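You operate a simulated robot arm through the tools that you are given. There is no shell and no other tool. Be economical: measure what you need, move in short steps, check, and stop when the job is done.

You run a simulated two-armed robot. Do the job below in one go: nothing can be reset, and whatever is moved stays where it is left.

Task
Bring the air back on at the cream stand and set it to 2 bar.
Fine: brown lever to HELD, frost switch off and drain knob SHUT before the supply lever opens; the small gauge shows 2.

The check looks at the end state, three seconds after you hand in, the way a careful person would. Anything else that was tipped, shoved, dropped, spilled or broken makes it a failure.

Robot
Two 7-joint arms with two-finger parallel grippers on one trunk, on a base that drives. Base frame: it is fixed to the floor where the robot stands at the start and does not move with it; the origin is under the middle of the robot, x ahead of it, y to its left, z up. Lengths are in m, angles in rad, forces in N, time in s.
The left shoulder is at the start at [0.08, 0.131, 0.947], the right one opposite. With the tool pointing down near the work surface each hand reaches from about 0.4 to 0.86 m from the robot's upright axis, wherever it stands, measured 20 degrees to its own side. Places, roughly: brown lever [1, 0, 1.3]; cream stand [1, -0.1, 0.7]; drain knob [1, -0.2, 1.1]; dry air knob [1, -0.4, 1.1]; frost switch [1, -0.2, 1.3]; supply lever [1, 0.1, 1.1]; white cup (7x6x8 cm) [0.9, -0.4, 0.9]. Payload 1.57 kg a hand.
The tool frame of a hand sits at the grasp point between the pads (the TCP): z along the fingers, y along the line on which they close. The tips reach 0.03 m beyond it. Largest opening 0.11 m; finger width 0.024, thickness 0.012; the body of the gripper, 0.048 by 0.112 m, starts 0.078 m behind the TCP.
Orientation is told as [roll, pitch, yaw] about the base's x, y, z axes, in that order, counted from this pose: with the fingers straight down and closing along the base's y, the tool's x points along the base's -x, its y along +y and its z along -z.

Tools
- The arms move only by the tool jog_arm. It takes "left_moves", "right_moves" or both (then of equal length, played together; a hand with none holds still); each is a list of rows, each an object (a shift or turn left out is 0, a gripper value left out holds the last) with "slide": the shift along the tool's x, y, z in m, a list of three; "turn": the turn, a rotation vector about the tool's x, y, z in rad, a list of three; "hand": the finger opening in m, from 0 to 0.11. In form: [{"slide": [tx, ty, tz], "turn": [ax, ay, az], "hand": hand}, ...]. A call has 1 to 20 rows; each row shifts and turns the commanded pose from where the row before left it, along the tool's axes as they then stand. Each row takes 0.2 s and may step no farther than 0.05 m and 0.15 rad from the row before; otherwise, or with a gripper value out of range, the whole call is refused. Where a pose cannot be reached the arm comes as near as it can. A force on the tool above 40 N (or 10 N above the force at the start of the call, whichever is more), or a blocked arm, ends the call early, and 0.2 s more pass. Each finger travels about 0.108 m/s and halts on what it meets, pressing with about 33 N; the grip force reading is that of the motor and also rises with nothing between the fingers. The clock runs only during rows and for 0.2 s after the last one: add rows that do not move to give the fingers time. It gives the time, the measured TCP pose, the force on the tool (base axes), the opening and the grip force at its end, in the units of the frame above (readings bear some noise), with the torque about the TCP (base axes, N m) and any sound that the robot's microphone picked up.
- Cameras (640 x 400 px; columns grow to the right, rows downward): "scene" is now at [-0.0496, -0.0141, 1.4405]; the picture's right is [-0.17, -0.98, 0.00], its down [-0.35, 0.06, -0.93] and it looks along [0.92, -0.16, -0.36] (base axes); focal length 265 px, centre (320, 200). "left" rides on the left gripper at [0.07, -0.016, -0.141] in its tool frame; the picture's right is [0.23, 0.97, 0.00], its down [-0.86, 0.20, -0.48] and it looks along [-0.47, 0.11, 0.88] (tool axes); focal length 222 px, centre (320, 200). "right" rides on the right gripper at [0.07, 0.016, -0.141] in its tool frame; the picture's right is [-0.23, 0.97, 0.00], its down [-0.86, -0.20, -0.48] and it looks along [-0.47, -0.11, 0.88] (tool axes); focal length 222 px, centre (320, 200). There is no depth. A picture from a camera that has moved, and an enlarged one, comes with that camera's place and axes in the base frame and with its lens.
- grab_frame(camera): a new picture of that camera. It takes no simulated time.
- roll_base(legs): drives the robot by 1 to 6 legs, each [ahead, left, turn to the left] in m, m and rad, along the robot's own axes; the way and the turn of a leg run together, so that a leg with both is an arc; at most 1.5 m and 3.142 rad a leg. The arms and the cameras ride along, it lands a little off, and it stops where it bumps. It gives what a move gives.
- pan_tilt(pan, tilt): turns the head with the scene camera to pan (to the left, within 1.902 rad either way) and tilt (down, from -0.506 to 1.204), counted from straight ahead of the robot. It gives what a move gives.
- inspect(camera, box): a new picture of the part [left, top, right, bottom] of that camera's present view, enlarged. It takes no simulated time.
- sign_off(): hands the job in; it is judged then, once.

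Work in short steps. Places have to be worked out from the pictures, the camera data and where the tool is seen: move nearer, look again, correct. Check each grasp and each placing, and mend what went wrong. You have 120 turns and 108 pictures in all, those below and enlarged ones among them. Open the grippers and draw the arms clear of the work before you hand the job in, unless the task says otherwise; then end with one line.

The tools are called after "Emit:" by a JSON object that holds its "method" and its "body". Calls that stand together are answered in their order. jog_arm: Moves the arms, as the interface text tells. Its arguments: {"type":"object","properties":{"left_moves":{"type":"array","items":{"type":"object","properties":{"slide":{"type":"array","items":{"type":"number"}},"turn":{"type":"array","items":{"type":"number"}},"hand":{"type":"number"}}}},"right_moves":{"type":"array","items":{"type":"object","properties":{"slide":{"type":"array","items":{"type":"number"}},"turn":{"type":"array","items":{"type":"number"}},"hand":{"type":"number"}}}}},"required":[]} The other tools are called the same way: roll_base (legs) drives the base; pan_tilt (pan, tilt) turns the head that bears the scene camera; grab_frame (camera) takes a picture; inspect (camera, box) takes an enlarged picture of a part of a camera's view; sign_off () hands the job in.

At the start:

```text
clock: 0.0
left_tool_pos: [0.5325, 0.1911, 0.9989]
left_orientation: [0.0, -0.002, 0.002]
left_force: [0.3, 0.4, -0.1]
left_wrist_torque: [0.0, -0.02, 0.01]
left_opening: 0.1101
left_grip_force: 0.0
right_tool_pos: [0.4394, -0.3285, 1.0002]
right_orientation: [0.0, -0.001, -0.001]
right_force: [-0.3, -0.6, -0.4]
right_wrist_torque: [-0.03, 0.03, -0.03]
right_opening: 0.1099
right_grip_force: 0.1
robot x, y, heading: [-0.0001, 0.0017, -0.001]
head pan, tilt: [-0.175, 0.368]
```

scene: 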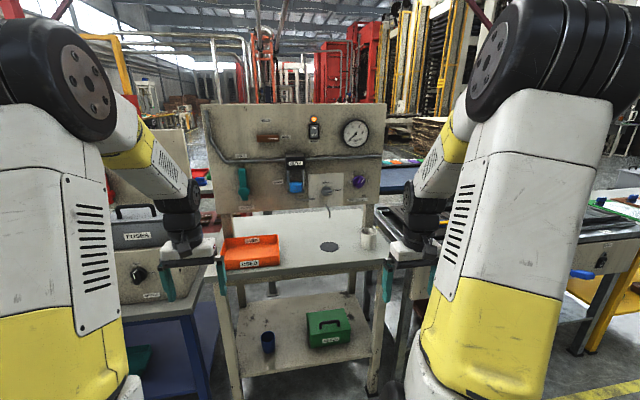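
right: 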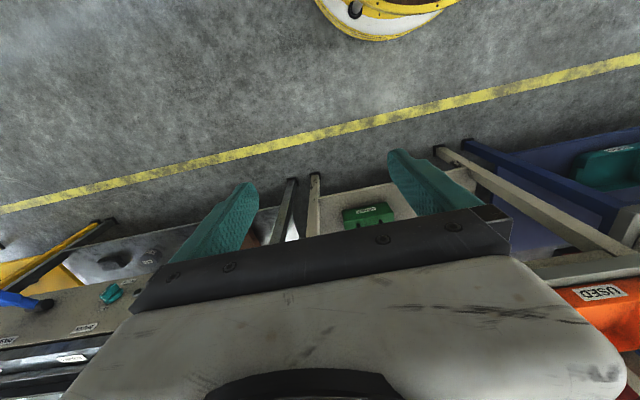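
left: 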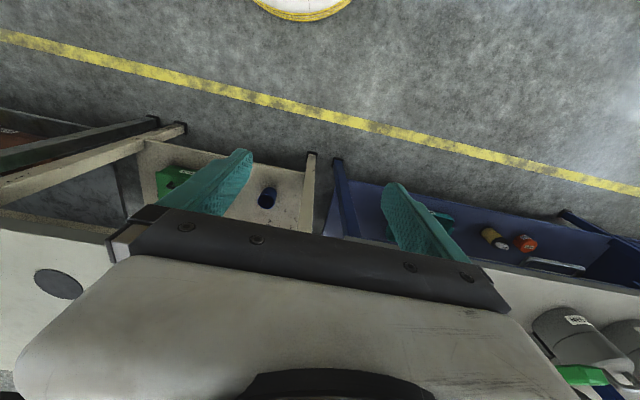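

I start by enlarging the panel on the cream stand to read its labels and controls.

Emit:
{"method": "inspect", "body": {"camera": "scene", "box": [200, 100, 390, 219]}}

Emit:
{"method": "inspect", "body": {"camera": "scene", "box": [270, 105, 390, 180]}}

Emit:
{"method": "inspect", "body": {"camera": "scene", "box": [215, 145, 375, 245]}}

```text
3.36 times, centred on (295, 160) of scene
camera zoom: at [-0.0496, -0.0141, 1.4405], right [-0.17, -0.98, 0.0], down [-0.35, 0.06, -0.93], along [0.92, -0.16, -0.36], focal length 891 px, centre (404, 336)
```

zoom: 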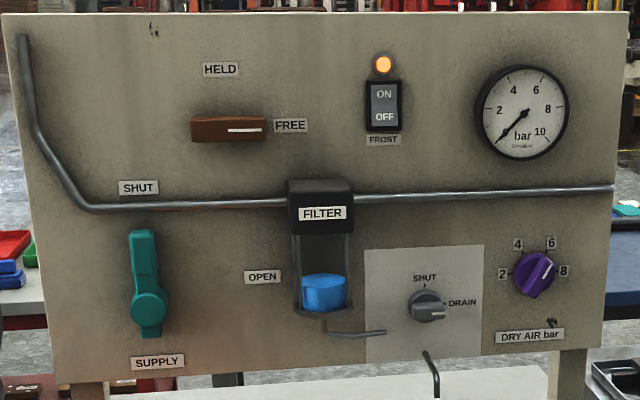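

```text
5.33 times, centred on (330, 142) of scene
camera zoom: at [-0.0496, -0.0141, 1.4405], right [-0.17, -0.98, 0.0], down [-0.35, 0.06, -0.93], along [0.92, -0.16, -0.36], focal length 1414 px, centre (267, 507)
```

zoom: 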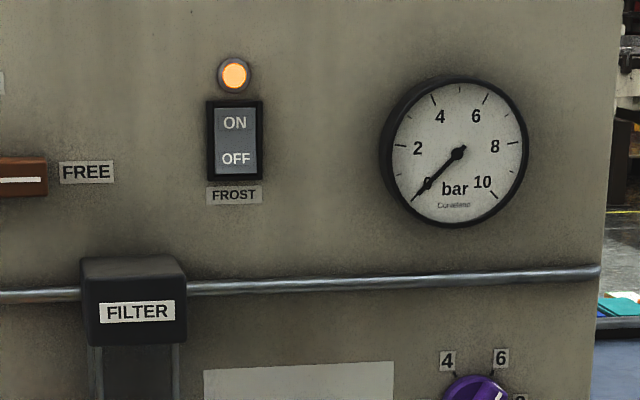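

```text
4.00 times, centred on (295, 195) of scene
camera zoom: at [-0.0496, -0.0141, 1.4405], right [-0.17, -0.98, 0.0], down [-0.35, 0.06, -0.93], along [0.92, -0.16, -0.36], focal length 1060 px, centre (420, 220)
```

zoom: 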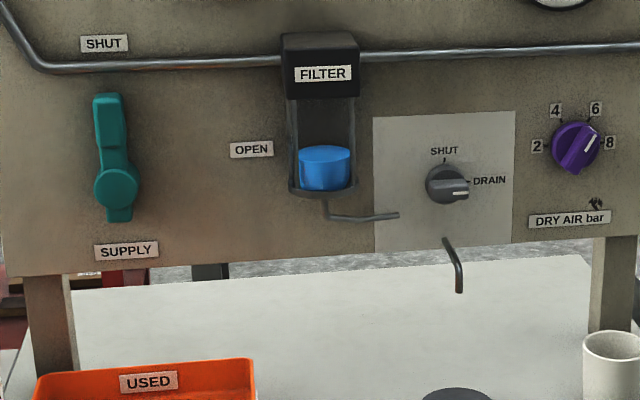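

The controls are readable: the brown lever is at FREE, frost is lit and ON, the drain is at DRAIN, supply is SHUT, and the dry air knob is near 7. The panel looks perpendicular to x at about x=1. I'm pitching both hands so the fingers point at the panel.

Emit:
{"method": "jog_arm", "body": {"left_moves": [{"slide": [-0.02, 0, 0], "turn": [0, -0.1428, 0], "hand": 0.07}, {"slide": [-0.02, 0, 0], "turn": [0, -0.1428, 0]}, {"slide": [-0.02, 0, 0], "turn": [0, -0.1428, 0]}, {"slide": [-0.02, 0, 0], "turn": [0, -0.1428, 0]}, {"slide": [-0.02, 0, 0], "turn": [0, -0.1428, 0]}, {"slide": [-0.02, 0, 0], "turn": [0, -0.1428, 0]}, {"slide": [-0.02, 0, 0], "turn": [0, -0.1428, 0]}, {"slide": [-0.02, 0, 0], "turn": [0, -0.1428, 0]}, {"slide": [-0.02, 0, 0], "turn": [0, -0.1428, 0]}, {"slide": [-0.02, 0, 0], "turn": [0, -0.1428, 0]}, {"slide": [-0.02, 0, 0], "turn": [0, -0.1428, 0]}], "right_moves": [{"slide": [-0.02, 0, 0], "turn": [0, -0.1428, 0], "hand": 0.0}, {"slide": [-0.02, 0, 0], "turn": [0, -0.1428, 0]}, {"slide": [-0.02, 0, 0], "turn": [0, -0.1428, 0]}, {"slide": [-0.02, 0, 0], "turn": [0, -0.1428, 0]}, {"slide": [-0.02, 0, 0], "turn": [0, -0.1428, 0]}, {"slide": [-0.02, 0, 0], "turn": [0, -0.1428, 0]}, {"slide": [-0.02, 0, 0], "turn": [0, -0.1428, 0]}, {"slide": [-0.02, 0, 0], "turn": [0, -0.1428, 0]}, {"slide": [-0.02, 0, 0], "turn": [0, -0.1428, 0]}, {"slide": [-0.02, 0, 0], "turn": [0, -0.1428, 0]}, {"slide": [-0.02, 0, 0], "turn": [0, -0.1428, 0]}]}}

```text
clock: 2.4
left_tool_pos: [0.6827, 0.1932, 1.1292]
left_orientation: [2.895, -1.57, -2.893]
left_force: [0.0, 0.3, 0.2]
left_wrist_torque: [0.0, 0.02, 0.0]
left_opening: 0.0699
left_grip_force: 0.0
right_tool_pos: [0.5863, -0.3225, 1.1158]
right_orientation: [0.358, -1.505, -0.336]
right_force: [-0.2, -0.1, 0.5]
right_wrist_torque: [0.01, -0.02, -0.01]
right_opening: 0.0
right_grip_force: 21.2
right hand out of reach, approached as far as the arm can: row 5, 6
robot x, y, heading: [-0.0015, -0.0006, 0.001]
head pan, tilt: [-0.175, 0.368]
```

Both hands now point forward. I look from each camera before approaching.

Emit:
{"method": "grab_frame", "body": {"camera": "scene"}}

Emit:
{"method": "grab_frame", "body": {"camera": "right"}}

Emit:
{"method": "grab_frame", "body": {"camera": "left"}}

```text
101 pictures are left
camera scene: at [-0.05, -0.0141, 1.4405], right [-0.17, -0.98, 0.0], down [-0.35, 0.06, -0.93], along [0.92, -0.16, -0.36], focal length 265 px, centre (320, 200)
```

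scene: 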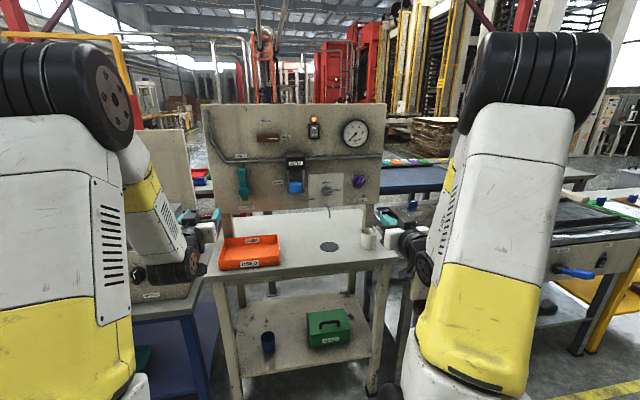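

```text
100 pictures are left
camera right: at [0.4408, -0.3069, 1.0558], right [0.0, 0.97, 0.25], down [-0.42, -0.23, 0.88], along [0.91, -0.1, 0.41], focal length 222 px, centre (320, 200)
```

right: 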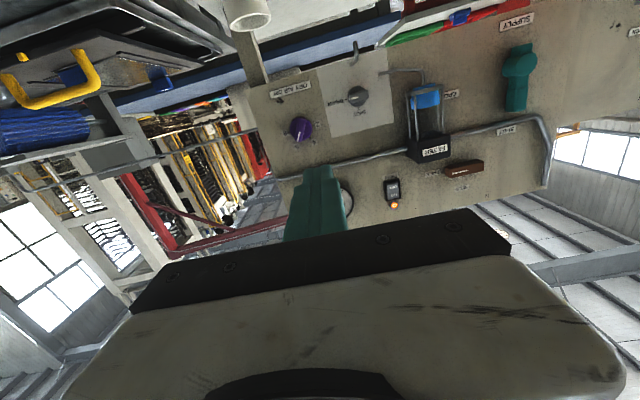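

```text
99 pictures are left
camera left: at [0.5411, 0.1761, 1.0593], right [0.0, 0.97, -0.23], down [-0.48, 0.2, 0.85], along [0.88, 0.11, 0.47], focal length 222 px, centre (320, 200)
```

left: 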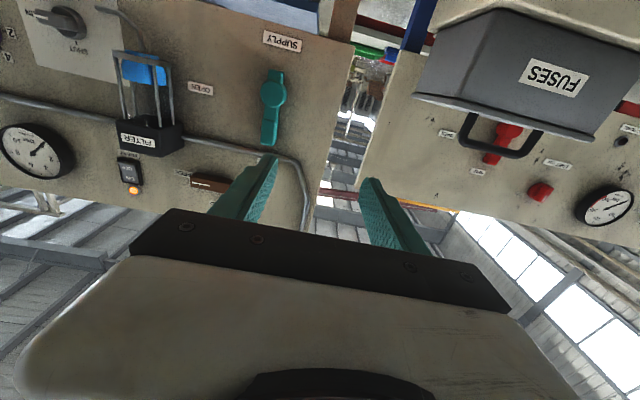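

Triangulating from the scene and left cameras puts the supply hub at about (0.95, 0.106, 1.105) and the brown lever at about (0.955, 0, 1.30). I drive 0.12 m forward for reach.

Emit:
{"method": "roll_base", "body": {"legs": [[0.12, 0, 0]]}}

```text
clock: 3.6
left_tool_pos: [0.8043, 0.1924, 1.1302]
left_orientation: [0.369, -1.57, -0.367]
left_force: [0.3, -0.6, 0.7]
left_wrist_torque: [0.0, -0.03, -0.03]
left_opening: 0.07
left_grip_force: 0.1
right_tool_pos: [0.7089, -0.3228, 1.1146]
right_orientation: [0.357, -1.502, -0.336]
right_force: [-0.1, 0.3, -0.1]
right_wrist_torque: [0.01, 0.0, -0.02]
right_opening: 0.0
right_grip_force: 20.7
robot x, y, heading: [0.1179, 0.0039, 0.0]
head pan, tilt: [-0.175, 0.368]
```

Next I move the left hand in front of the brown lever, then roll it +90° about the tool axis so the fingers straddle the horizontal bar.

Emit:
{"method": "jog_arm", "body": {"left_moves": [{"slide": [-0.034, -0.038, 0]}, {"slide": [-0.034, -0.038, 0]}, {"slide": [-0.034, -0.038, 0]}, {"slide": [-0.034, -0.038, 0]}, {"slide": [-0.034, -0.038, 0]}, {"turn": [0, 0, 0.1428]}, {"turn": [0, 0, 0.1428]}, {"turn": [0, 0, 0.1428]}, {"turn": [0, 0, 0.1428]}, {"turn": [0, 0, 0.1428]}, {"turn": [0, 0, 0.1428]}, {"turn": [0, 0, 0.1428]}, {"turn": [0, 0, 0.1428]}, {"turn": [0, 0, 0.1428]}, {"turn": [0, 0, 0.1428]}, {"turn": [0, 0, 0.1428]}, {}]}}

Emit:
{"method": "grab_frame", "body": {"camera": "left"}}

Emit:
{"method": "grab_frame", "body": {"camera": "scene"}}

```text
refused: row 1 steps farther than a row can; nothing moved
```

```text
98 pictures are left
camera left: at [0.6623, 0.1761, 1.0592], right [0.0, 0.97, -0.23], down [-0.48, 0.2, 0.86], along [0.88, 0.11, 0.47], focal length 222 px, centre (320, 200)
```

left: 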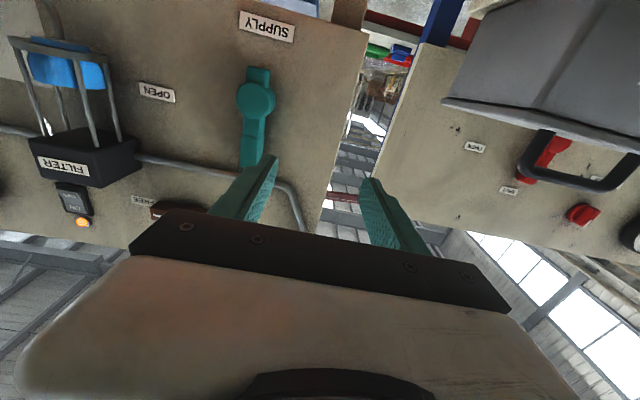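

```text
97 pictures are left
camera scene: at [0.0715, -0.0141, 1.4405], right [-0.17, -0.98, 0.0], down [-0.35, 0.06, -0.93], along [0.92, -0.16, -0.36], focal length 265 px, centre (320, 200)
```

scene: 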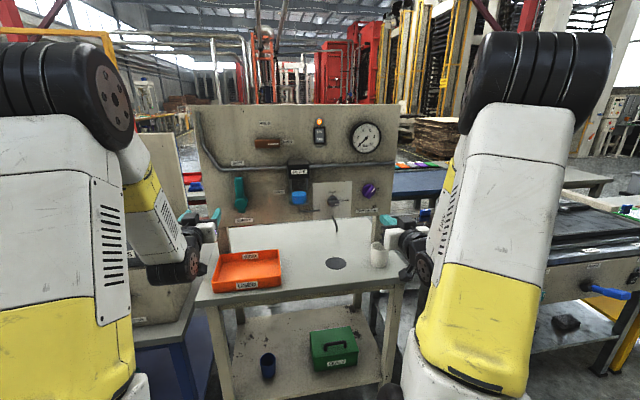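

The shift per row was too big, so I repeat it with smaller steps.

Emit:
{"method": "jog_arm", "body": {"left_moves": [{"slide": [-0.028, -0.032, 0]}, {"slide": [-0.028, -0.032, 0]}, {"slide": [-0.028, -0.032, 0]}, {"slide": [-0.028, -0.032, 0]}, {"slide": [-0.028, -0.032, 0]}, {"slide": [-0.028, -0.032, 0]}, {"turn": [0, 0, 0.1428]}, {"turn": [0, 0, 0.1428]}, {"turn": [0, 0, 0.1428]}, {"turn": [0, 0, 0.1428]}, {"turn": [0, 0, 0.1428]}, {"turn": [0, 0, 0.1428]}, {"turn": [0, 0, 0.1428]}, {"turn": [0, 0, 0.1428]}, {"turn": [0, 0, 0.1428]}, {"turn": [0, 0, 0.1428]}, {"turn": [0, 0, 0.1428]}, {}]}}

Emit:
{"method": "grab_frame", "body": {"camera": "left"}}

Emit:
{"method": "grab_frame", "body": {"camera": "scene"}}

```text
clock: 7.4
left_tool_pos: [0.8048, 0.0001, 1.2958]
left_orientation: [1.571, 0.002, -1.571]
left_force: [-0.1, 1.0, -0.8]
left_wrist_torque: [-0.02, 0.01, 0.01]
left_opening: 0.0701
left_grip_force: 0.1
right_tool_pos: [0.7072, -0.322, 1.1145]
right_orientation: [0.356, -1.505, -0.335]
right_force: [-0.7, -0.4, 0.0]
right_wrist_torque: [0.0, -0.03, 0.0]
right_opening: 0.0001
right_grip_force: 21.9
robot x, y, heading: [0.1197, 0.0026, 0.0]
head pan, tilt: [-0.175, 0.368]
```

```text
96 pictures are left
camera left: at [0.6622, 0.0707, 1.28], right [0.0, 0.23, 0.97], down [-0.48, -0.86, 0.2], along [0.88, -0.47, 0.11], focal length 222 px, centre (320, 200)
```

left: 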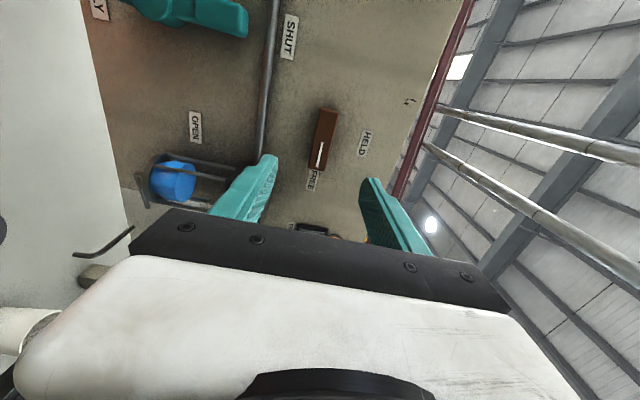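

```text
95 pictures are left
camera scene: at [0.0716, -0.0141, 1.4405], right [-0.17, -0.98, 0.0], down [-0.35, 0.06, -0.93], along [0.92, -0.16, -0.36], focal length 265 px, centre (320, 200)
```

scene: 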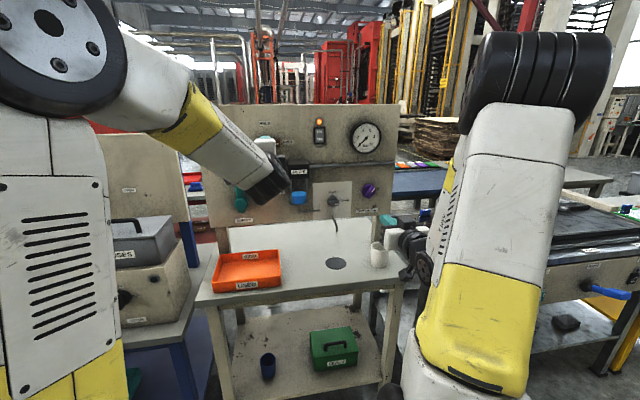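

The left hand lines up with the brown bar (centre about y 0, z 1.303), and the panel face is near x 0.975. I raise it 7 mm and advance to TCP x≈0.925.

Emit:
{"method": "jog_arm", "body": {"left_moves": [{"slide": [0, 0.007, 0.03]}, {"slide": [0, 0, 0.03]}, {"slide": [0, 0, 0.03]}, {"slide": [0, 0, 0.03]}, {}]}}

Emit:
{"method": "grab_frame", "body": {"camera": "left"}}

Emit:
{"method": "inspect", "body": {"camera": "scene", "box": [220, 100, 380, 200]}}

```text
clock: 8.6
left_tool_pos: [0.9253, -0.0005, 1.3038]
left_orientation: [1.572, 0.001, -1.57]
left_force: [0.0, 0.2, -0.1]
left_wrist_torque: [0.0, -0.02, 0.01]
left_opening: 0.0702
left_grip_force: 0.1
right_tool_pos: [0.7078, -0.3235, 1.1151]
right_orientation: [0.355, -1.504, -0.335]
right_force: [-0.6, 0.3, 0.3]
right_wrist_torque: [0.06, -0.02, 0.03]
right_opening: 0.0
right_grip_force: 21.3
robot x, y, heading: [0.1195, 0.0012, -0.0]
head pan, tilt: [-0.175, 0.368]
```

```text
94 pictures are left
camera left: at [0.7823, 0.0685, 1.2874], right [0.0, 0.23, 0.97], down [-0.48, -0.86, 0.2], along [0.88, -0.47, 0.11], focal length 222 px, centre (320, 200)
```

left: 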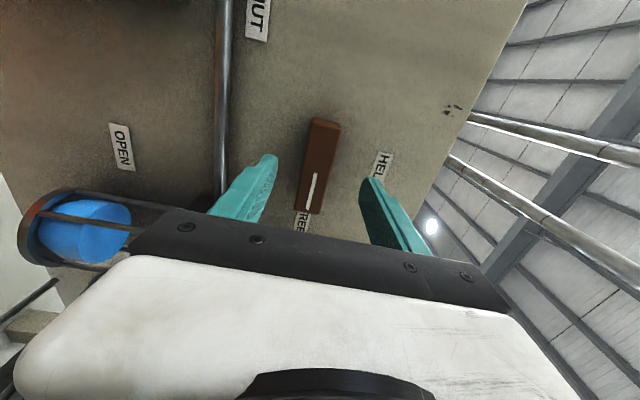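

```text
4.00 times, centred on (300, 150) of scene
camera zoom: at [0.0715, -0.0142, 1.4405], right [-0.17, -0.98, 0.0], down [-0.35, 0.06, -0.93], along [0.92, -0.16, -0.36], focal length 1060 px, centre (400, 400)
```

zoom: 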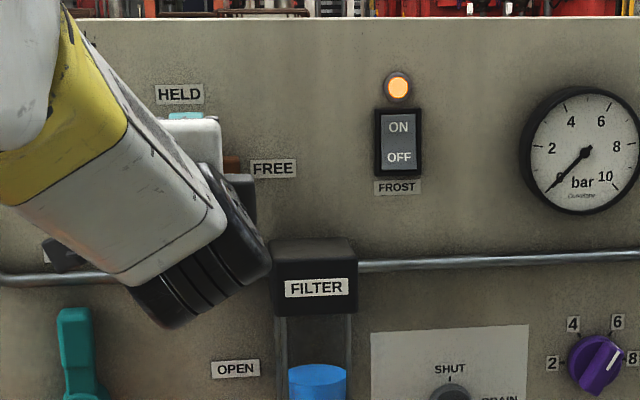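

The panel plane is about x 0.98 and the bar front about 0.955–0.96. I advance 18 mm more and close on the bar.

Emit:
{"method": "jog_arm", "body": {"left_moves": [{"slide": [0, 0, 0.009]}, {"slide": [0, 0, 0.009]}, {"hand": 0.04}, {"hand": 0.0}, {"hand": 0.0}, {"hand": 0.0}]}}

Emit:
{"method": "grab_frame", "body": {"camera": "left"}}

```text
clock: 10.0
left_tool_pos: [0.9435, 0.0012, 1.2994]
left_orientation: [1.561, 0.0, -1.572]
left_force: [-10.1, 1.3, -25.9]
left_wrist_torque: [-0.12, 0.16, 0.62]
left_opening: 0.0249
left_grip_force: 36.9
right_tool_pos: [0.7083, -0.3219, 1.1149]
right_orientation: [0.353, -1.503, -0.334]
right_force: [-0.1, -0.7, 0.2]
right_wrist_torque: [-0.03, 0.01, 0.01]
right_opening: 0.0001
right_grip_force: 21.3
robot x, y, heading: [0.1204, -0.0012, -0.001]
head pan, tilt: [-0.175, 0.368]
```

```text
92 pictures are left
camera left: at [0.8002, 0.0699, 1.2849], right [0.01, 0.23, 0.97], down [-0.48, -0.86, 0.2], along [0.88, -0.47, 0.1], focal length 222 px, centre (320, 200)
```

left: 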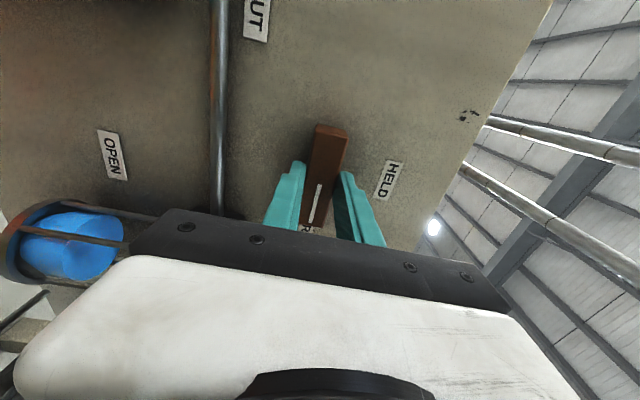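

The grip is on the 25 mm bar, pulled about 5 mm low, so I trim that and turn −90° (counter-clockwise) towards HELD.

Emit:
{"method": "jog_arm", "body": {"left_moves": [{"slide": [0, -0.005, 0]}, {"turn": [0, 0, -0.12]}, {"turn": [0, 0, -0.12]}, {"turn": [0, 0, -0.12]}, {"turn": [0, 0, -0.12]}, {}]}}

Emit:
{"method": "grab_frame", "body": {"camera": "left"}}

```text
clock: 11.4
left_tool_pos: [0.9427, 0.0017, 1.3015]
left_orientation: [1.577, -0.485, -1.574]
left_force: [-3.5, 1.6, 4.5]
left_wrist_torque: [0.03, 0.22, 0.22]
left_opening: 0.0246
left_grip_force: 36.9
right_tool_pos: [0.7071, -0.3218, 1.1148]
right_orientation: [0.356, -1.503, -0.338]
right_force: [-0.4, 0.6, 0.0]
right_wrist_torque: [0.02, 0.0, -0.05]
right_opening: 0.0
right_grip_force: 21.0
robot x, y, heading: [0.1212, 0.0037, 0.001]
head pan, tilt: [-0.175, 0.368]
```

```text
91 pictures are left
camera left: at [0.8006, 0.0547, 1.2541], right [0.0, 0.65, 0.76], down [-0.48, -0.67, 0.57], along [0.88, -0.36, 0.32], focal length 222 px, centre (320, 200)
```

left: 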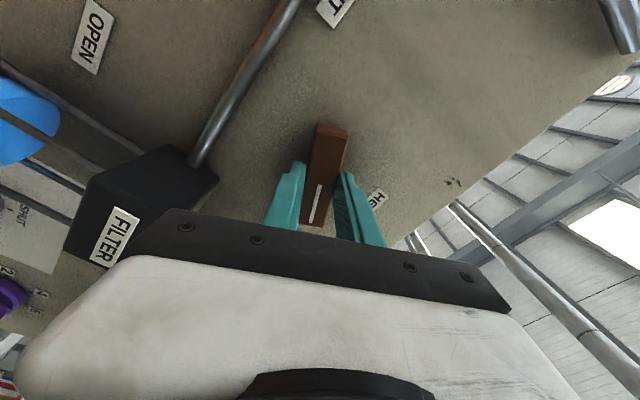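

The lever turns with the hand and the forces are low. I turn the remaining 1.09 rad.

Emit:
{"method": "jog_arm", "body": {"left_moves": [{"turn": [0, 0, -0.12]}, {"turn": [0, 0, -0.12]}, {"turn": [0, 0, -0.12]}, {"turn": [0, 0, -0.12]}, {"turn": [0, 0, -0.12]}, {"turn": [0, 0, -0.12]}, {"turn": [0, 0, -0.12]}, {"turn": [0, 0, -0.12]}, {"turn": [0, 0, -0.13]}, {}]}}

Emit:
{"method": "grab_frame", "body": {"camera": "left"}}

Emit:
{"method": "inspect", "body": {"camera": "scene", "box": [220, 100, 380, 200]}}

```text
clock: 13.6
left_tool_pos: [0.9417, 0.0062, 1.3041]
left_orientation: [-2.735, -1.561, 2.74]
left_force: [4.5, 18.5, 26.7]
left_wrist_torque: [0.29, -0.3, 0.03]
left_opening: 0.0248
left_grip_force: 36.5
right_tool_pos: [0.7082, -0.3202, 1.1151]
right_orientation: [0.347, -1.507, -0.326]
right_force: [-0.2, -0.4, -0.1]
right_wrist_torque: [0.02, 0.02, 0.0]
right_opening: 0.0
right_grip_force: 21.6
robot x, y, heading: [0.1214, 0.0024, 0.0]
head pan, tilt: [-0.175, 0.368]
```

```text
90 pictures are left
camera left: at [0.8011, -0.0134, 1.2324], right [0.0, 0.97, -0.23], down [-0.49, 0.2, 0.85], along [0.87, 0.12, 0.47], focal length 222 px, centre (320, 200)
```

left: 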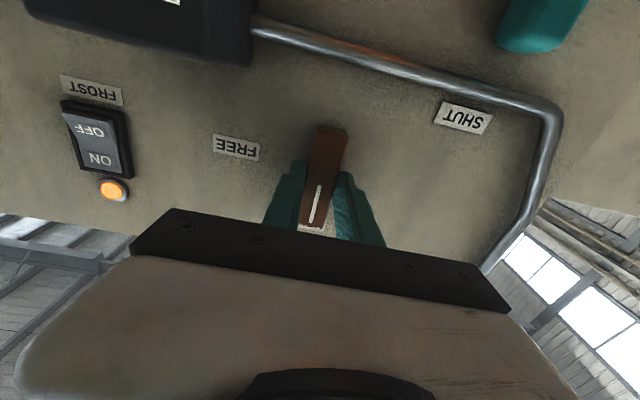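

```text
4.00 times, centred on (300, 150) of scene
camera zoom: at [0.0708, -0.013, 1.4405], right [-0.17, -0.98, 0.0], down [-0.35, 0.06, -0.93], along [0.92, -0.16, -0.36], focal length 1060 px, centre (400, 400)
```

zoom: 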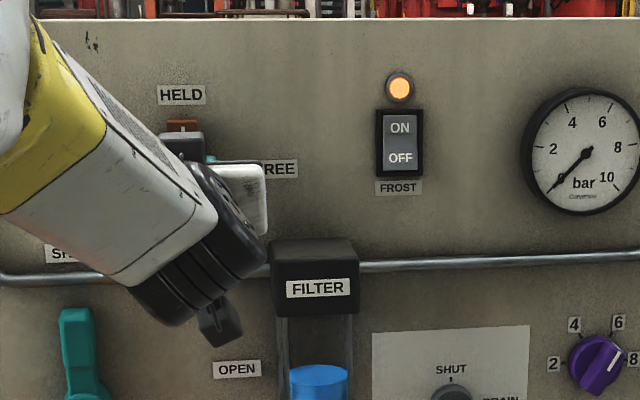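

The bar stands vertical under HELD. I release it and back the left hand off to see whether it stays.

Emit:
{"method": "jog_arm", "body": {"left_moves": [{"hand": 0.06}, {"hand": 0.06}, {"slide": [0, 0, -0.04]}, {"slide": [0, 0, -0.04]}, {"slide": [0, 0, -0.04]}, {}], "right_moves": [{"turn": [0, -0.033, 0]}, {"turn": [0, -0.033, 0]}, {"slide": [-0.04, 0, 0]}, {"slide": [-0.04, 0, 0]}, {"slide": [-0.04, 0, 0]}, {}]}}

Emit:
{"method": "inspect", "body": {"camera": "scene", "box": [220, 100, 380, 200]}}

Emit:
{"method": "grab_frame", "body": {"camera": "left"}}

Emit:
{"method": "grab_frame", "body": {"camera": "right"}}

```text
clock: 15.0
left_tool_pos: [0.8202, 0.0016, 1.2983]
left_orientation: [-0.81, -1.571, 0.81]
left_force: [-0.3, 0.4, -0.5]
left_wrist_torque: [0.06, -0.01, 0.02]
left_opening: 0.0599
left_grip_force: 0.1
right_tool_pos: [0.708, -0.3234, 1.2383]
right_orientation: [1.684, -1.548, -1.666]
right_force: [0.1, 0.2, 0.0]
right_wrist_torque: [0.0, -0.02, 0.0]
right_opening: 0.0002
right_grip_force: 21.5
robot x, y, heading: [0.123, -0.0007, -0.003]
head pan, tilt: [-0.175, 0.368]
```

```text
4.00 times, centred on (300, 150) of scene
camera zoom: at [0.0715, -0.0141, 1.4405], right [-0.17, -0.98, 0.0], down [-0.35, 0.06, -0.93], along [0.92, -0.16, -0.36], focal length 1060 px, centre (400, 400)
```

zoom: 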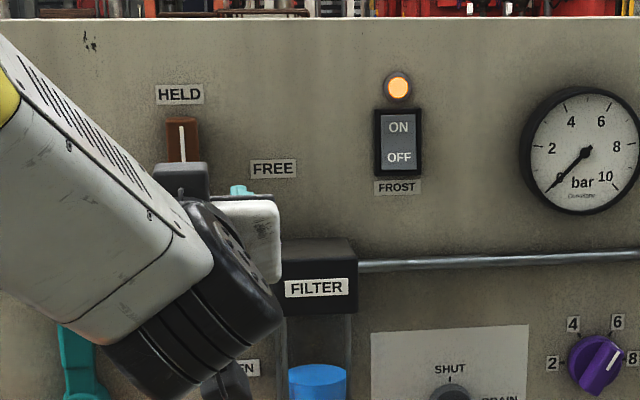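

```text
87 pictures are left
camera left: at [0.6793, -0.0156, 1.2291], right [0.0, 0.97, -0.23], down [-0.48, 0.2, 0.86], along [0.88, 0.11, 0.47], focal length 222 px, centre (320, 200)
```

left: 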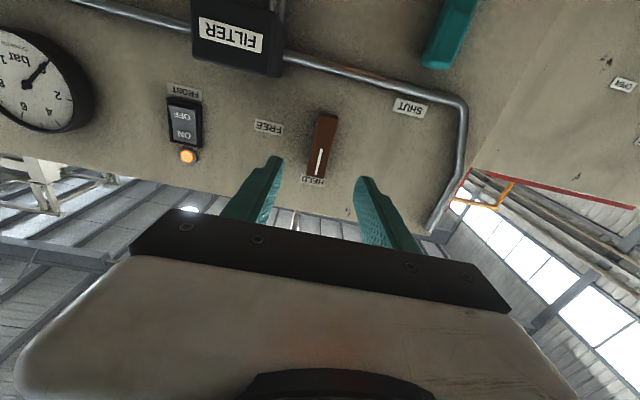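

```text
86 pictures are left
camera right: at [0.566, -0.3077, 1.1691], right [-0.02, 0.97, 0.25], down [-0.48, -0.23, 0.85], along [0.88, -0.1, 0.47], focal length 222 px, centre (320, 200)
```

right: 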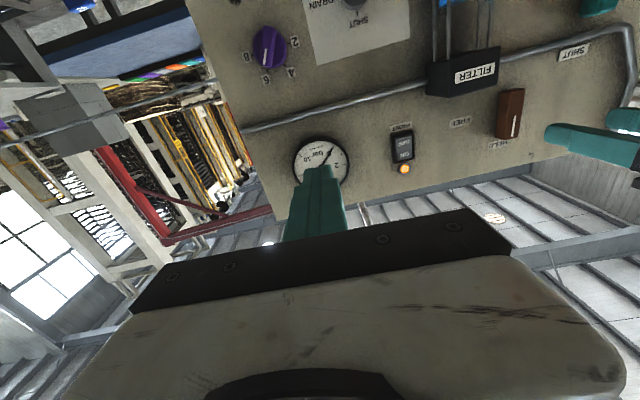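

The brown lever stays at HELD. I move the left hand aside and the closed right fingers in front of the OFF half of the frost switch, at about y −0.166, z 1.302.

Emit:
{"method": "jog_arm", "body": {"left_moves": [{"slide": [0.02, 0.03, -0.02]}, {"slide": [0.02, 0.03, 0]}, {"slide": [0.02, 0.03, 0]}, {"slide": [0.02, 0.03, 0]}, {"slide": [0.02, 0.03, 0]}, {}], "right_moves": [{}, {"slide": [-0.016, 0.039, 0.03]}, {"slide": [-0.016, 0.039, 0.03]}, {"slide": [-0.016, 0.039, 0.03]}, {"slide": [-0.016, 0.039, 0.03]}, {}]}}

Emit:
{"method": "grab_frame", "body": {"camera": "right"}}

Emit:
{"method": "inspect", "body": {"camera": "scene", "box": [220, 100, 380, 200]}}

```text
refused: row 2 steps farther than a row can; nothing moved
```

```text
85 pictures are left
camera right: at [0.566, -0.3077, 1.1691], right [-0.02, 0.97, 0.25], down [-0.48, -0.23, 0.85], along [0.88, -0.1, 0.47], focal length 222 px, centre (320, 200)
```

right: 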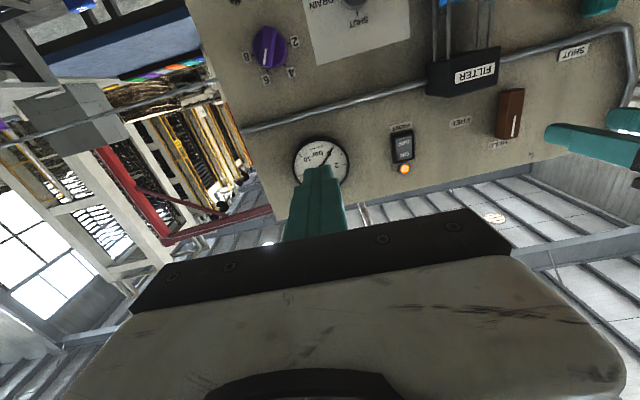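

```text
4.00 times, centred on (300, 150) of scene
camera zoom: at [0.0715, -0.0141, 1.4405], right [-0.17, -0.98, 0.0], down [-0.35, 0.06, -0.93], along [0.92, -0.16, -0.36], focal length 1060 px, centre (400, 400)
```

zoom: 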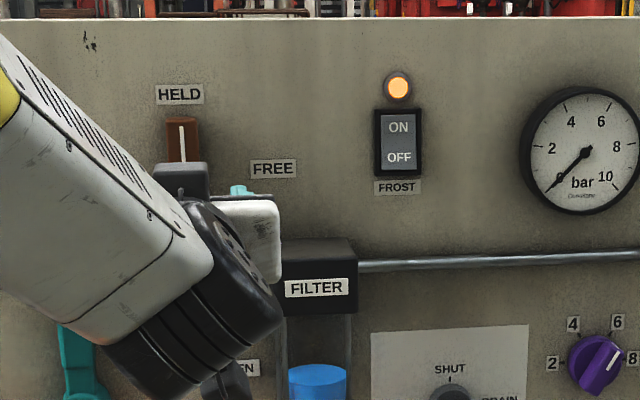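

The step was over the limit again, so I use smaller ones.

Emit:
{"method": "jog_arm", "body": {"left_moves": [{"slide": [0.02, 0.03, -0.02]}, {"slide": [0.02, 0.03, 0]}, {"slide": [0.02, 0.03, 0]}, {"slide": [0.02, 0.03, 0]}, {"slide": [0.02, 0.03, 0]}, {}, {}], "right_moves": [{}, {"slide": [-0.0128, 0.0314, 0.024]}, {"slide": [-0.0128, 0.0314, 0.024]}, {"slide": [-0.0128, 0.0314, 0.024]}, {"slide": [-0.0128, 0.0314, 0.024]}, {"slide": [-0.0128, 0.0314, 0.024]}, {}]}}

Emit:
{"method": "grab_frame", "body": {"camera": "right"}}

Emit:
{"method": "inspect", "body": {"camera": "scene", "box": [220, 100, 380, 200]}}

```text
clock: 16.6
left_tool_pos: [0.8031, 0.1519, 1.1983]
left_orientation: [-0.892, -1.57, 0.894]
left_force: [-0.6, -0.3, 0.6]
left_wrist_torque: [-0.01, 0.01, -0.01]
left_opening: 0.0599
left_grip_force: 0.1
right_tool_pos: [0.8215, -0.2127, 1.3049]
right_orientation: [1.587, -1.557, -1.542]
right_force: [1.1, -0.2, -1.4]
right_wrist_torque: [0.0, 0.01, 0.0]
right_opening: 0.0
right_grip_force: 21.1
right hand out of reach, approached as far as the arm can: row 4, 5, 6
robot x, y, heading: [0.1224, -0.0015, -0.0]
head pan, tilt: [-0.175, 0.368]
```

```text
83 pictures are left
camera right: at [0.6794, -0.2018, 1.236], right [-0.04, 0.97, 0.24], down [-0.47, -0.23, 0.85], along [0.88, -0.08, 0.46], focal length 222 px, centre (320, 200)
```

right: 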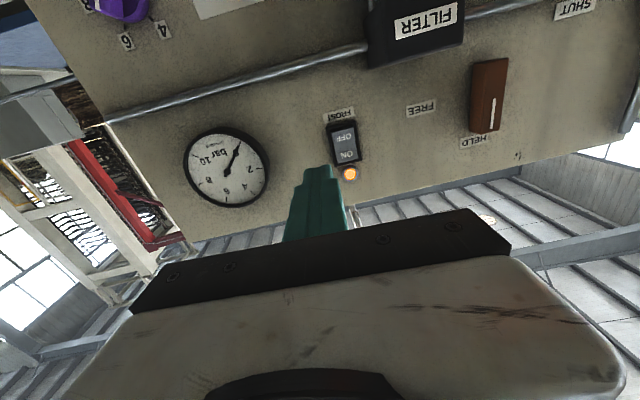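

```text
4.00 times, centred on (300, 150) of scene
camera zoom: at [0.0716, -0.0139, 1.4405], right [-0.17, -0.98, 0.0], down [-0.35, 0.06, -0.93], along [0.92, -0.16, -0.36], focal length 1060 px, centre (400, 400)
```

zoom: 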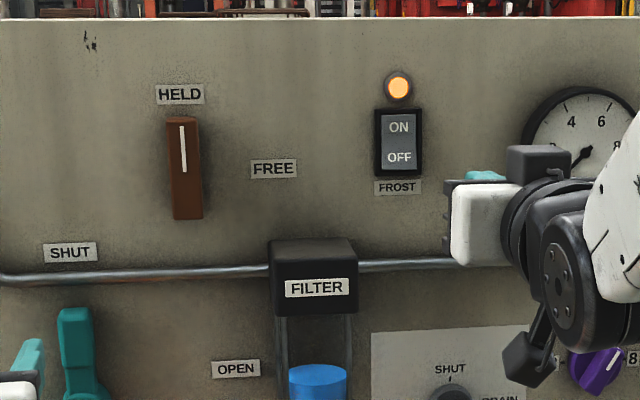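

The right arm can't reach that far inward. I shift the base left 0.06 m, which puts the target further to its own side.

Emit:
{"method": "roll_base", "body": {"legs": [[0, 0.06, 0]]}}

Emit:
{"method": "grab_frame", "body": {"camera": "right"}}

```text
clock: 17.6
left_tool_pos: [0.8029, 0.214, 1.1977]
left_orientation: [-0.722, -1.573, 0.721]
left_force: [0.0, 0.4, 0.5]
left_wrist_torque: [-0.01, 0.02, 0.03]
left_opening: 0.0601
left_grip_force: 0.0
right_tool_pos: [0.8218, -0.1522, 1.3052]
right_orientation: [1.604, -1.554, -1.557]
right_force: [-0.2, -0.5, -0.7]
right_wrist_torque: [0.01, -0.02, 0.04]
right_opening: 0.0
right_grip_force: 21.4
robot x, y, heading: [0.1216, 0.0576, 0.001]
head pan, tilt: [-0.175, 0.368]
```

```text
81 pictures are left
camera right: at [0.6795, -0.1402, 1.2358], right [-0.05, 0.97, 0.24], down [-0.47, -0.23, 0.85], along [0.88, -0.07, 0.46], focal length 222 px, centre (320, 200)
```

right: 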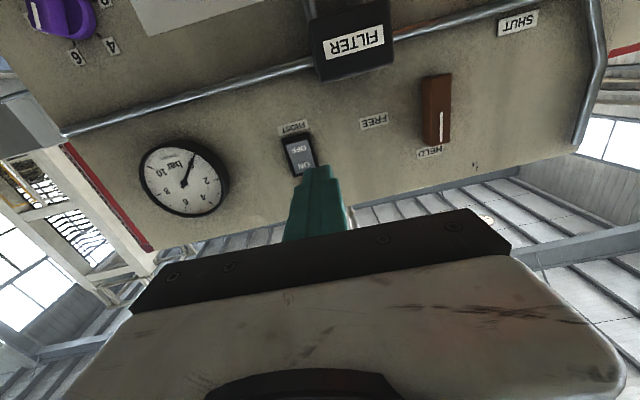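

The hand is now near the switch line, so I trim it 14 mm right, square up the slight yaw, and check the reading.

Emit:
{"method": "jog_arm", "body": {"right_moves": [{"slide": [0, -0.014, 0], "turn": [0.045, 0, 0]}, {}, {}]}}

```text
clock: 18.4
left_tool_pos: [0.8021, 0.2142, 1.1976]
left_orientation: [-0.771, -1.571, 0.774]
left_force: [-0.5, 0.1, -0.3]
left_wrist_torque: [0.01, 0.03, 0.02]
left_opening: 0.0601
left_grip_force: 0.0
right_tool_pos: [0.8208, -0.1729, 1.3045]
right_orientation: [1.484, -1.559, -1.473]
right_force: [-0.7, -0.5, 0.2]
right_wrist_torque: [0.0, 0.05, -0.01]
right_opening: 0.0
right_grip_force: 20.9
right hand out of reach, approached as far as the arm can: row 1
robot x, y, heading: [0.1227, 0.0618, 0.003]
head pan, tilt: [-0.175, 0.368]
```

Still at the edge of reach but close to target. I shift the base another 0.04 m left for margin, then realign.

Emit:
{"method": "roll_base", "body": {"legs": [[0, 0.05, 0]]}}

Emit:
{"method": "jog_arm", "body": {"right_moves": [{"slide": [0, -0.025, 0]}, {"slide": [0, -0.02, 0.02]}, {"slide": [0, 0, 0.03]}, {}]}}

Emit:
{"method": "grab_frame", "body": {"camera": "right"}}

```text
clock: 19.3
left_tool_pos: [0.8028, 0.2626, 1.1994]
left_orientation: [-0.682, -1.569, 0.684]
left_force: [-0.7, -0.4, 0.1]
left_wrist_torque: [0.0, 0.02, 0.01]
left_opening: 0.06
left_grip_force: 0.1
right_tool_pos: [0.8218, -0.1236, 1.3055]
right_orientation: [1.489, -1.558, -1.479]
right_force: [0.7, -0.4, -0.2]
right_wrist_torque: [0.02, -0.01, 0.03]
right_opening: 0.0
right_grip_force: 21.4
robot x, y, heading: [0.1226, 0.1103, -0.003]
head pan, tilt: [-0.175, 0.368]
```

```text
clock: 20.3
left_tool_pos: [0.8021, 0.2631, 1.1981]
left_orientation: [-0.81, -1.569, 0.814]
left_force: [-0.2, -0.2, -0.1]
left_wrist_torque: [0.02, 0.0, 0.01]
left_opening: 0.0599
left_grip_force: 0.1
right_tool_pos: [0.8739, -0.1662, 1.3058]
right_orientation: [1.474, -1.559, -1.462]
right_force: [0.1, 0.5, 0.0]
right_wrist_torque: [0.01, 0.0, 0.03]
right_opening: 0.0
right_grip_force: 21.2
robot x, y, heading: [0.1194, 0.1112, 0.002]
head pan, tilt: [-0.175, 0.368]
```

```text
80 pictures are left
camera right: at [0.7313, -0.1502, 1.2373], right [-0.01, 0.97, 0.24], down [-0.48, -0.21, 0.85], along [0.88, -0.1, 0.46], focal length 222 px, centre (320, 200)
```

right: 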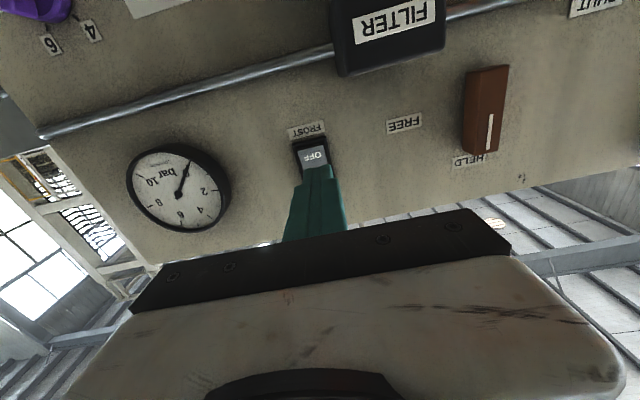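

The measured OFF text is at about (−0.170, 1.306). I nudge down 5 mm and right 3 mm, then press forward gently.

Emit:
{"method": "jog_arm", "body": {"right_moves": [{"slide": [0.005, -0.003, 0.02]}, {"slide": [0, 0, 0.02]}, {"slide": [0, 0, 0.01]}, {"slide": [0, 0, 0.005]}, {"slide": [0, 0, 0.005]}, {}]}}

Emit:
{"method": "grab_frame", "body": {"camera": "right"}}

Emit:
{"method": "inspect", "body": {"camera": "scene", "box": [260, 100, 420, 200]}}

```text
clock: 21.7
left_tool_pos: [0.8026, 0.2624, 1.1991]
left_orientation: [-0.771, -1.572, 0.772]
left_force: [-0.4, -0.5, -0.8]
left_wrist_torque: [0.02, -0.01, -0.03]
left_opening: 0.0598
left_grip_force: 0.0
right_tool_pos: [0.9322, -0.1685, 1.2989]
right_orientation: [1.485, -1.558, -1.475]
right_force: [-0.5, -0.2, 0.5]
right_wrist_torque: [0.0, -0.01, 0.02]
right_opening: 0.0
right_grip_force: 21.1
robot x, y, heading: [0.122, 0.1133, -0.0]
head pan, tilt: [-0.175, 0.368]
```

```text
79 pictures are left
camera right: at [0.79, -0.1529, 1.2307], right [-0.01, 0.97, 0.24], down [-0.48, -0.21, 0.85], along [0.88, -0.1, 0.46], focal length 222 px, centre (320, 200)
```

right: 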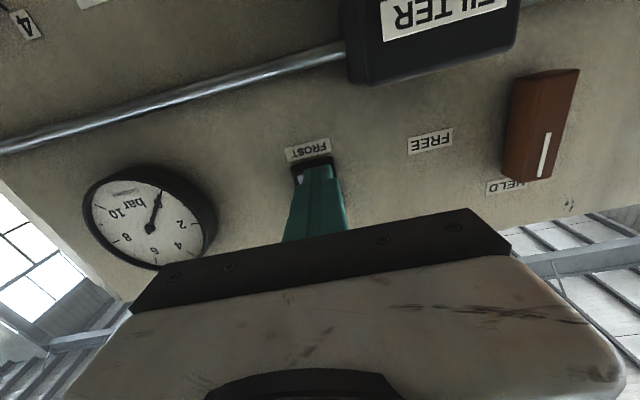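

```text
4.00 times, centred on (340, 150) of scene
camera zoom: at [0.0715, 0.0969, 1.4405], right [-0.17, -0.99, 0.0], down [-0.35, 0.06, -0.93], along [0.92, -0.16, -0.36], focal length 1060 px, centre (240, 400)
```

zoom: 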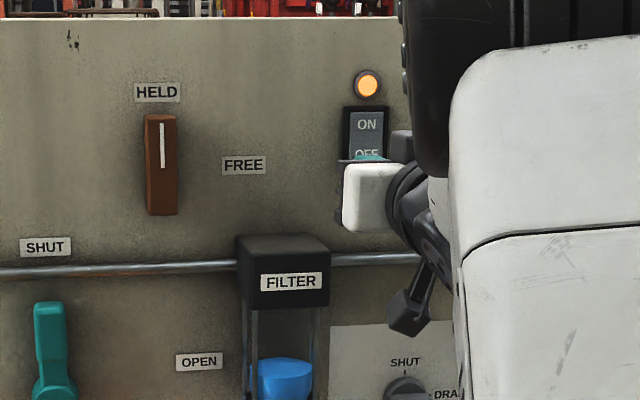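

Nothing touched yet with the tips at x≈0.962. I continue in 4 mm steps.

Emit:
{"method": "jog_arm", "body": {"right_moves": [{"slide": [0, -0.002, 0.004]}, {"slide": [0, 0, 0.004]}, {"slide": [0, 0, 0.004]}, {}]}}

Emit:
{"method": "inspect", "body": {"camera": "scene", "box": [260, 100, 420, 200]}}

```text
clock: 22.7
left_tool_pos: [0.8024, 0.2644, 1.1986]
left_orientation: [-0.772, -1.57, 0.774]
left_force: [-0.5, -0.2, 0.3]
left_wrist_torque: [0.0, -0.03, 0.0]
left_opening: 0.06
left_grip_force: 0.0
right_tool_pos: [0.9439, -0.1711, 1.2997]
right_orientation: [1.485, -1.558, -1.475]
right_force: [-0.2, 0.8, -1.4]
right_wrist_torque: [-0.02, -0.02, 0.0]
right_opening: 0.0
right_grip_force: 21.8
robot x, y, heading: [0.1217, 0.1118, 0.004]
head pan, tilt: [-0.175, 0.368]
```

```text
4.00 times, centred on (340, 150) of scene
camera zoom: at [0.0715, 0.0969, 1.4405], right [-0.17, -0.98, 0.0], down [-0.35, 0.06, -0.93], along [0.92, -0.16, -0.36], focal length 1060 px, centre (240, 400)
```

zoom: 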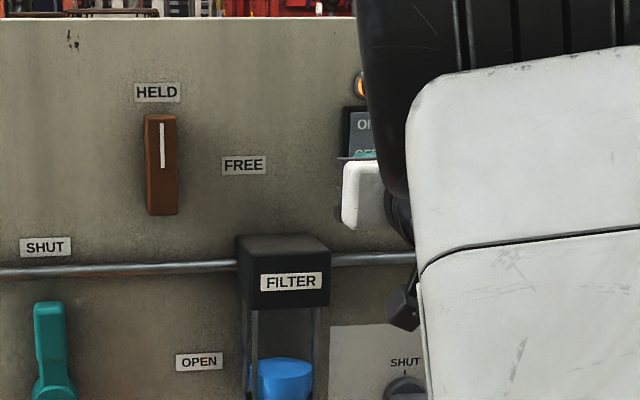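

Emit:
{"method": "jog_arm", "body": {"right_moves": [{"slide": [0, 0, 0.004]}, {"slide": [0, 0, 0.004]}, {"slide": [0, 0, 0.004]}, {}]}}

Emit:
{"method": "inspect", "body": {"camera": "scene", "box": [260, 100, 420, 200]}}

Emit:
{"method": "grab_frame", "body": {"camera": "right"}}

```text
clock: 23.4
left_tool_pos: [0.801, 0.2643, 1.1994]
left_orientation: [-2.189, -1.573, 2.191]
left_force: [-0.7, -0.2, 0.4]
left_wrist_torque: [-0.01, -0.01, 0.01]
left_opening: 0.0602
left_grip_force: 0.0
right_tool_pos: [0.948, -0.1718, 1.2989]
right_orientation: [1.403, -1.557, -1.392]
right_force: [-26.7, 5.1, 2.5]
right_wrist_torque: [-0.36, -0.34, 0.11]
right_opening: 0.0
right_grip_force: 21.6
robot x, y, heading: [0.1214, 0.1088, 0.002]
head pan, tilt: [-0.175, 0.368]
heard: click
stopped in row 3 (right hand): the force on the tool passed its limit at 48 N (the readings are from after the stop); the commanded pose is now the measured one
```

```text
4.00 times, centred on (340, 150) of scene
camera zoom: at [0.0691, 0.0974, 1.4404], right [-0.17, -0.98, 0.0], down [-0.35, 0.06, -0.93], along [0.92, -0.16, -0.36], focal length 1060 px, centre (240, 400)
```

zoom: 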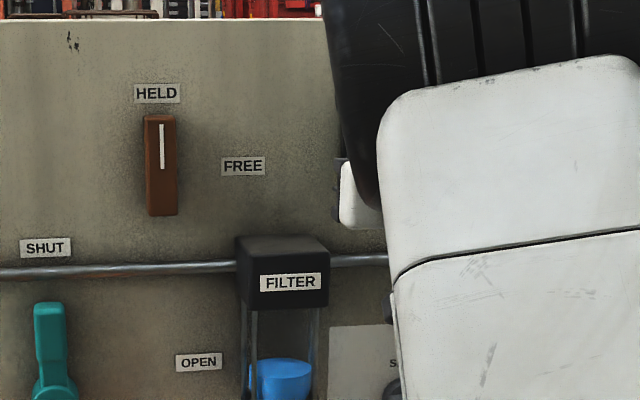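

```text
75 pictures are left
camera right: at [0.8064, -0.1555, 1.2307], right [-0.01, 0.97, 0.24], down [-0.47, -0.22, 0.85], along [0.88, -0.1, 0.46], focal length 222 px, centre (320, 200)
```

right: 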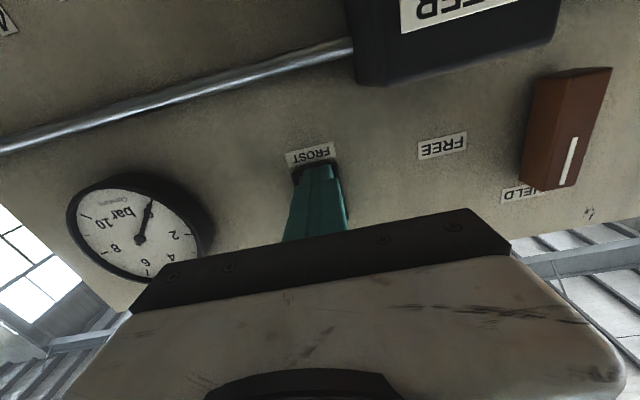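

A click. I back away and check the lamp.

Emit:
{"method": "jog_arm", "body": {"right_moves": [{"slide": [0, 0, -0.04]}, {"slide": [0, 0, -0.04]}, {"slide": [0, 0, -0.04]}, {}]}}

Emit:
{"method": "inspect", "body": {"camera": "scene", "box": [260, 100, 420, 200]}}

Emit:
{"method": "grab_frame", "body": {"camera": "right"}}

```text
clock: 24.4
left_tool_pos: [0.8013, 0.2639, 1.1998]
left_orientation: [-0.788, -1.571, 0.792]
left_force: [0.5, 0.4, 0.6]
left_wrist_torque: [0.02, 0.02, 0.01]
left_opening: 0.0599
left_grip_force: 0.2
right_tool_pos: [0.8299, -0.1738, 1.2984]
right_orientation: [1.238, -1.557, -1.228]
right_force: [-0.4, 0.2, -0.2]
right_wrist_torque: [0.01, 0.01, -0.03]
right_opening: 0.0
right_grip_force: 21.6
robot x, y, heading: [0.1168, 0.1143, 0.003]
head pan, tilt: [-0.175, 0.368]
```

```text
4.00 times, centred on (340, 150) of scene
camera zoom: at [0.071, 0.097, 1.4405], right [-0.17, -0.98, 0.0], down [-0.35, 0.06, -0.93], along [0.92, -0.16, -0.36], focal length 1060 px, centre (240, 400)
```

zoom: 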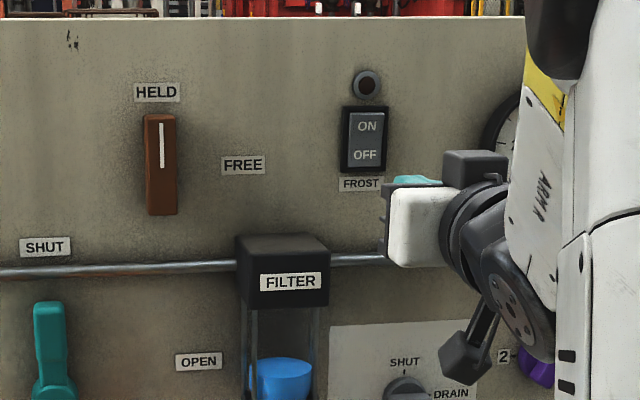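

```text
73 pictures are left
camera right: at [0.6875, -0.1566, 1.2303], right [-0.01, 0.97, 0.24], down [-0.47, -0.22, 0.85], along [0.88, -0.11, 0.46], focal length 222 px, centre (320, 200)
```

right: 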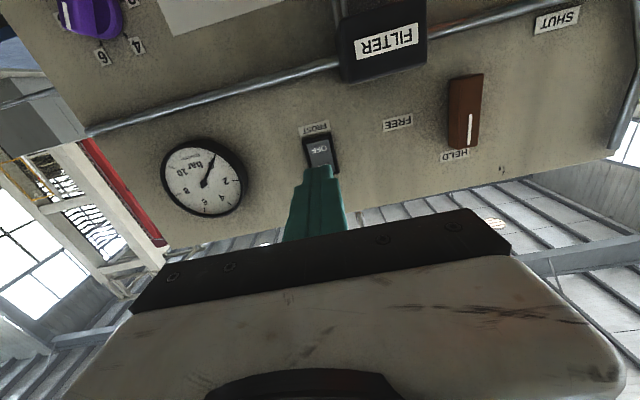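

The frost lamp is out, so frost is off. Next is the drain knob, near (0.96, −0.214, 1.087): I shift right, then down, and roll +90° to straddle its horizontal ridge.

Emit:
{"method": "jog_arm", "body": {"right_moves": [{"slide": [0, -0.02, 0], "hand": 0.07}, {"slide": [0, -0.02, 0]}, {"slide": [0.042, 0, 0]}, {"slide": [0.042, 0, 0]}, {"slide": [0.042, 0, 0]}, {"slide": [0.042, 0, 0]}, {"slide": [0.042, 0, 0]}, {"turn": [0, 0, 0.1428]}, {"turn": [0, 0, 0.1428]}, {"turn": [0, 0, 0.1428]}, {"turn": [0, 0, 0.1428]}, {"turn": [0, 0, 0.1428]}, {"turn": [0, 0, 0.1428]}, {"turn": [0, 0, 0.1428]}, {"turn": [0, 0, 0.1428]}, {"turn": [0, 0, 0.1428]}, {"turn": [0, 0, 0.1428]}, {"turn": [0, 0, 0.1428]}, {}]}}

Emit:
{"method": "grab_frame", "body": {"camera": "right"}}

Emit:
{"method": "inspect", "body": {"camera": "scene", "box": [240, 100, 480, 250]}}

```text
clock: 28.4
left_tool_pos: [0.8022, 0.2637, 1.1979]
left_orientation: [-0.778, -1.571, 0.781]
left_force: [-0.1, 0.1, -0.4]
left_wrist_torque: [0.01, 0.02, -0.01]
left_opening: 0.0601
left_grip_force: 0.0
right_tool_pos: [0.8306, -0.211, 1.0875]
right_orientation: [1.565, 0.012, -1.56]
right_force: [0.2, 1.1, 0.0]
right_wrist_torque: [-0.02, 0.01, -0.03]
right_opening: 0.0699
right_grip_force: 0.0
robot x, y, heading: [0.1208, 0.1135, -0.003]
head pan, tilt: [-0.175, 0.368]
```

```text
72 pictures are left
camera right: at [0.6878, -0.1421, 1.1065], right [0.01, -0.24, 0.97], down [-0.47, -0.86, -0.21], along [0.88, -0.46, -0.12], focal length 222 px, centre (320, 200)
```

right: 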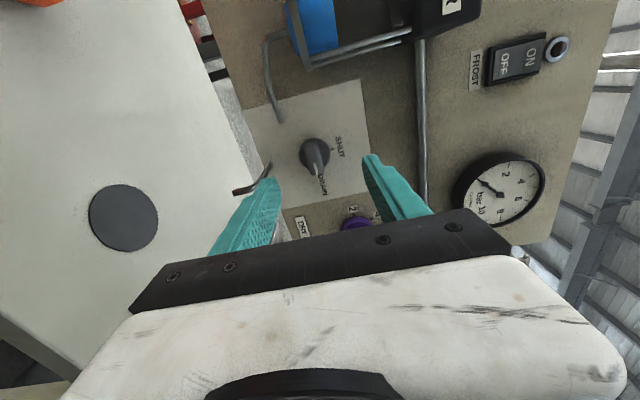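

```text
2.67 times, centred on (360, 175) of scene
camera zoom: at [0.0711, 0.097, 1.4405], right [-0.17, -0.98, 0.0], down [-0.35, 0.06, -0.93], along [0.92, -0.16, -0.36], focal length 707 px, centre (213, 267)
```

zoom: 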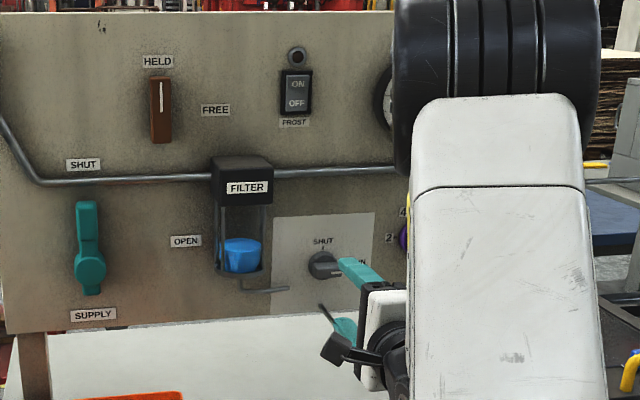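

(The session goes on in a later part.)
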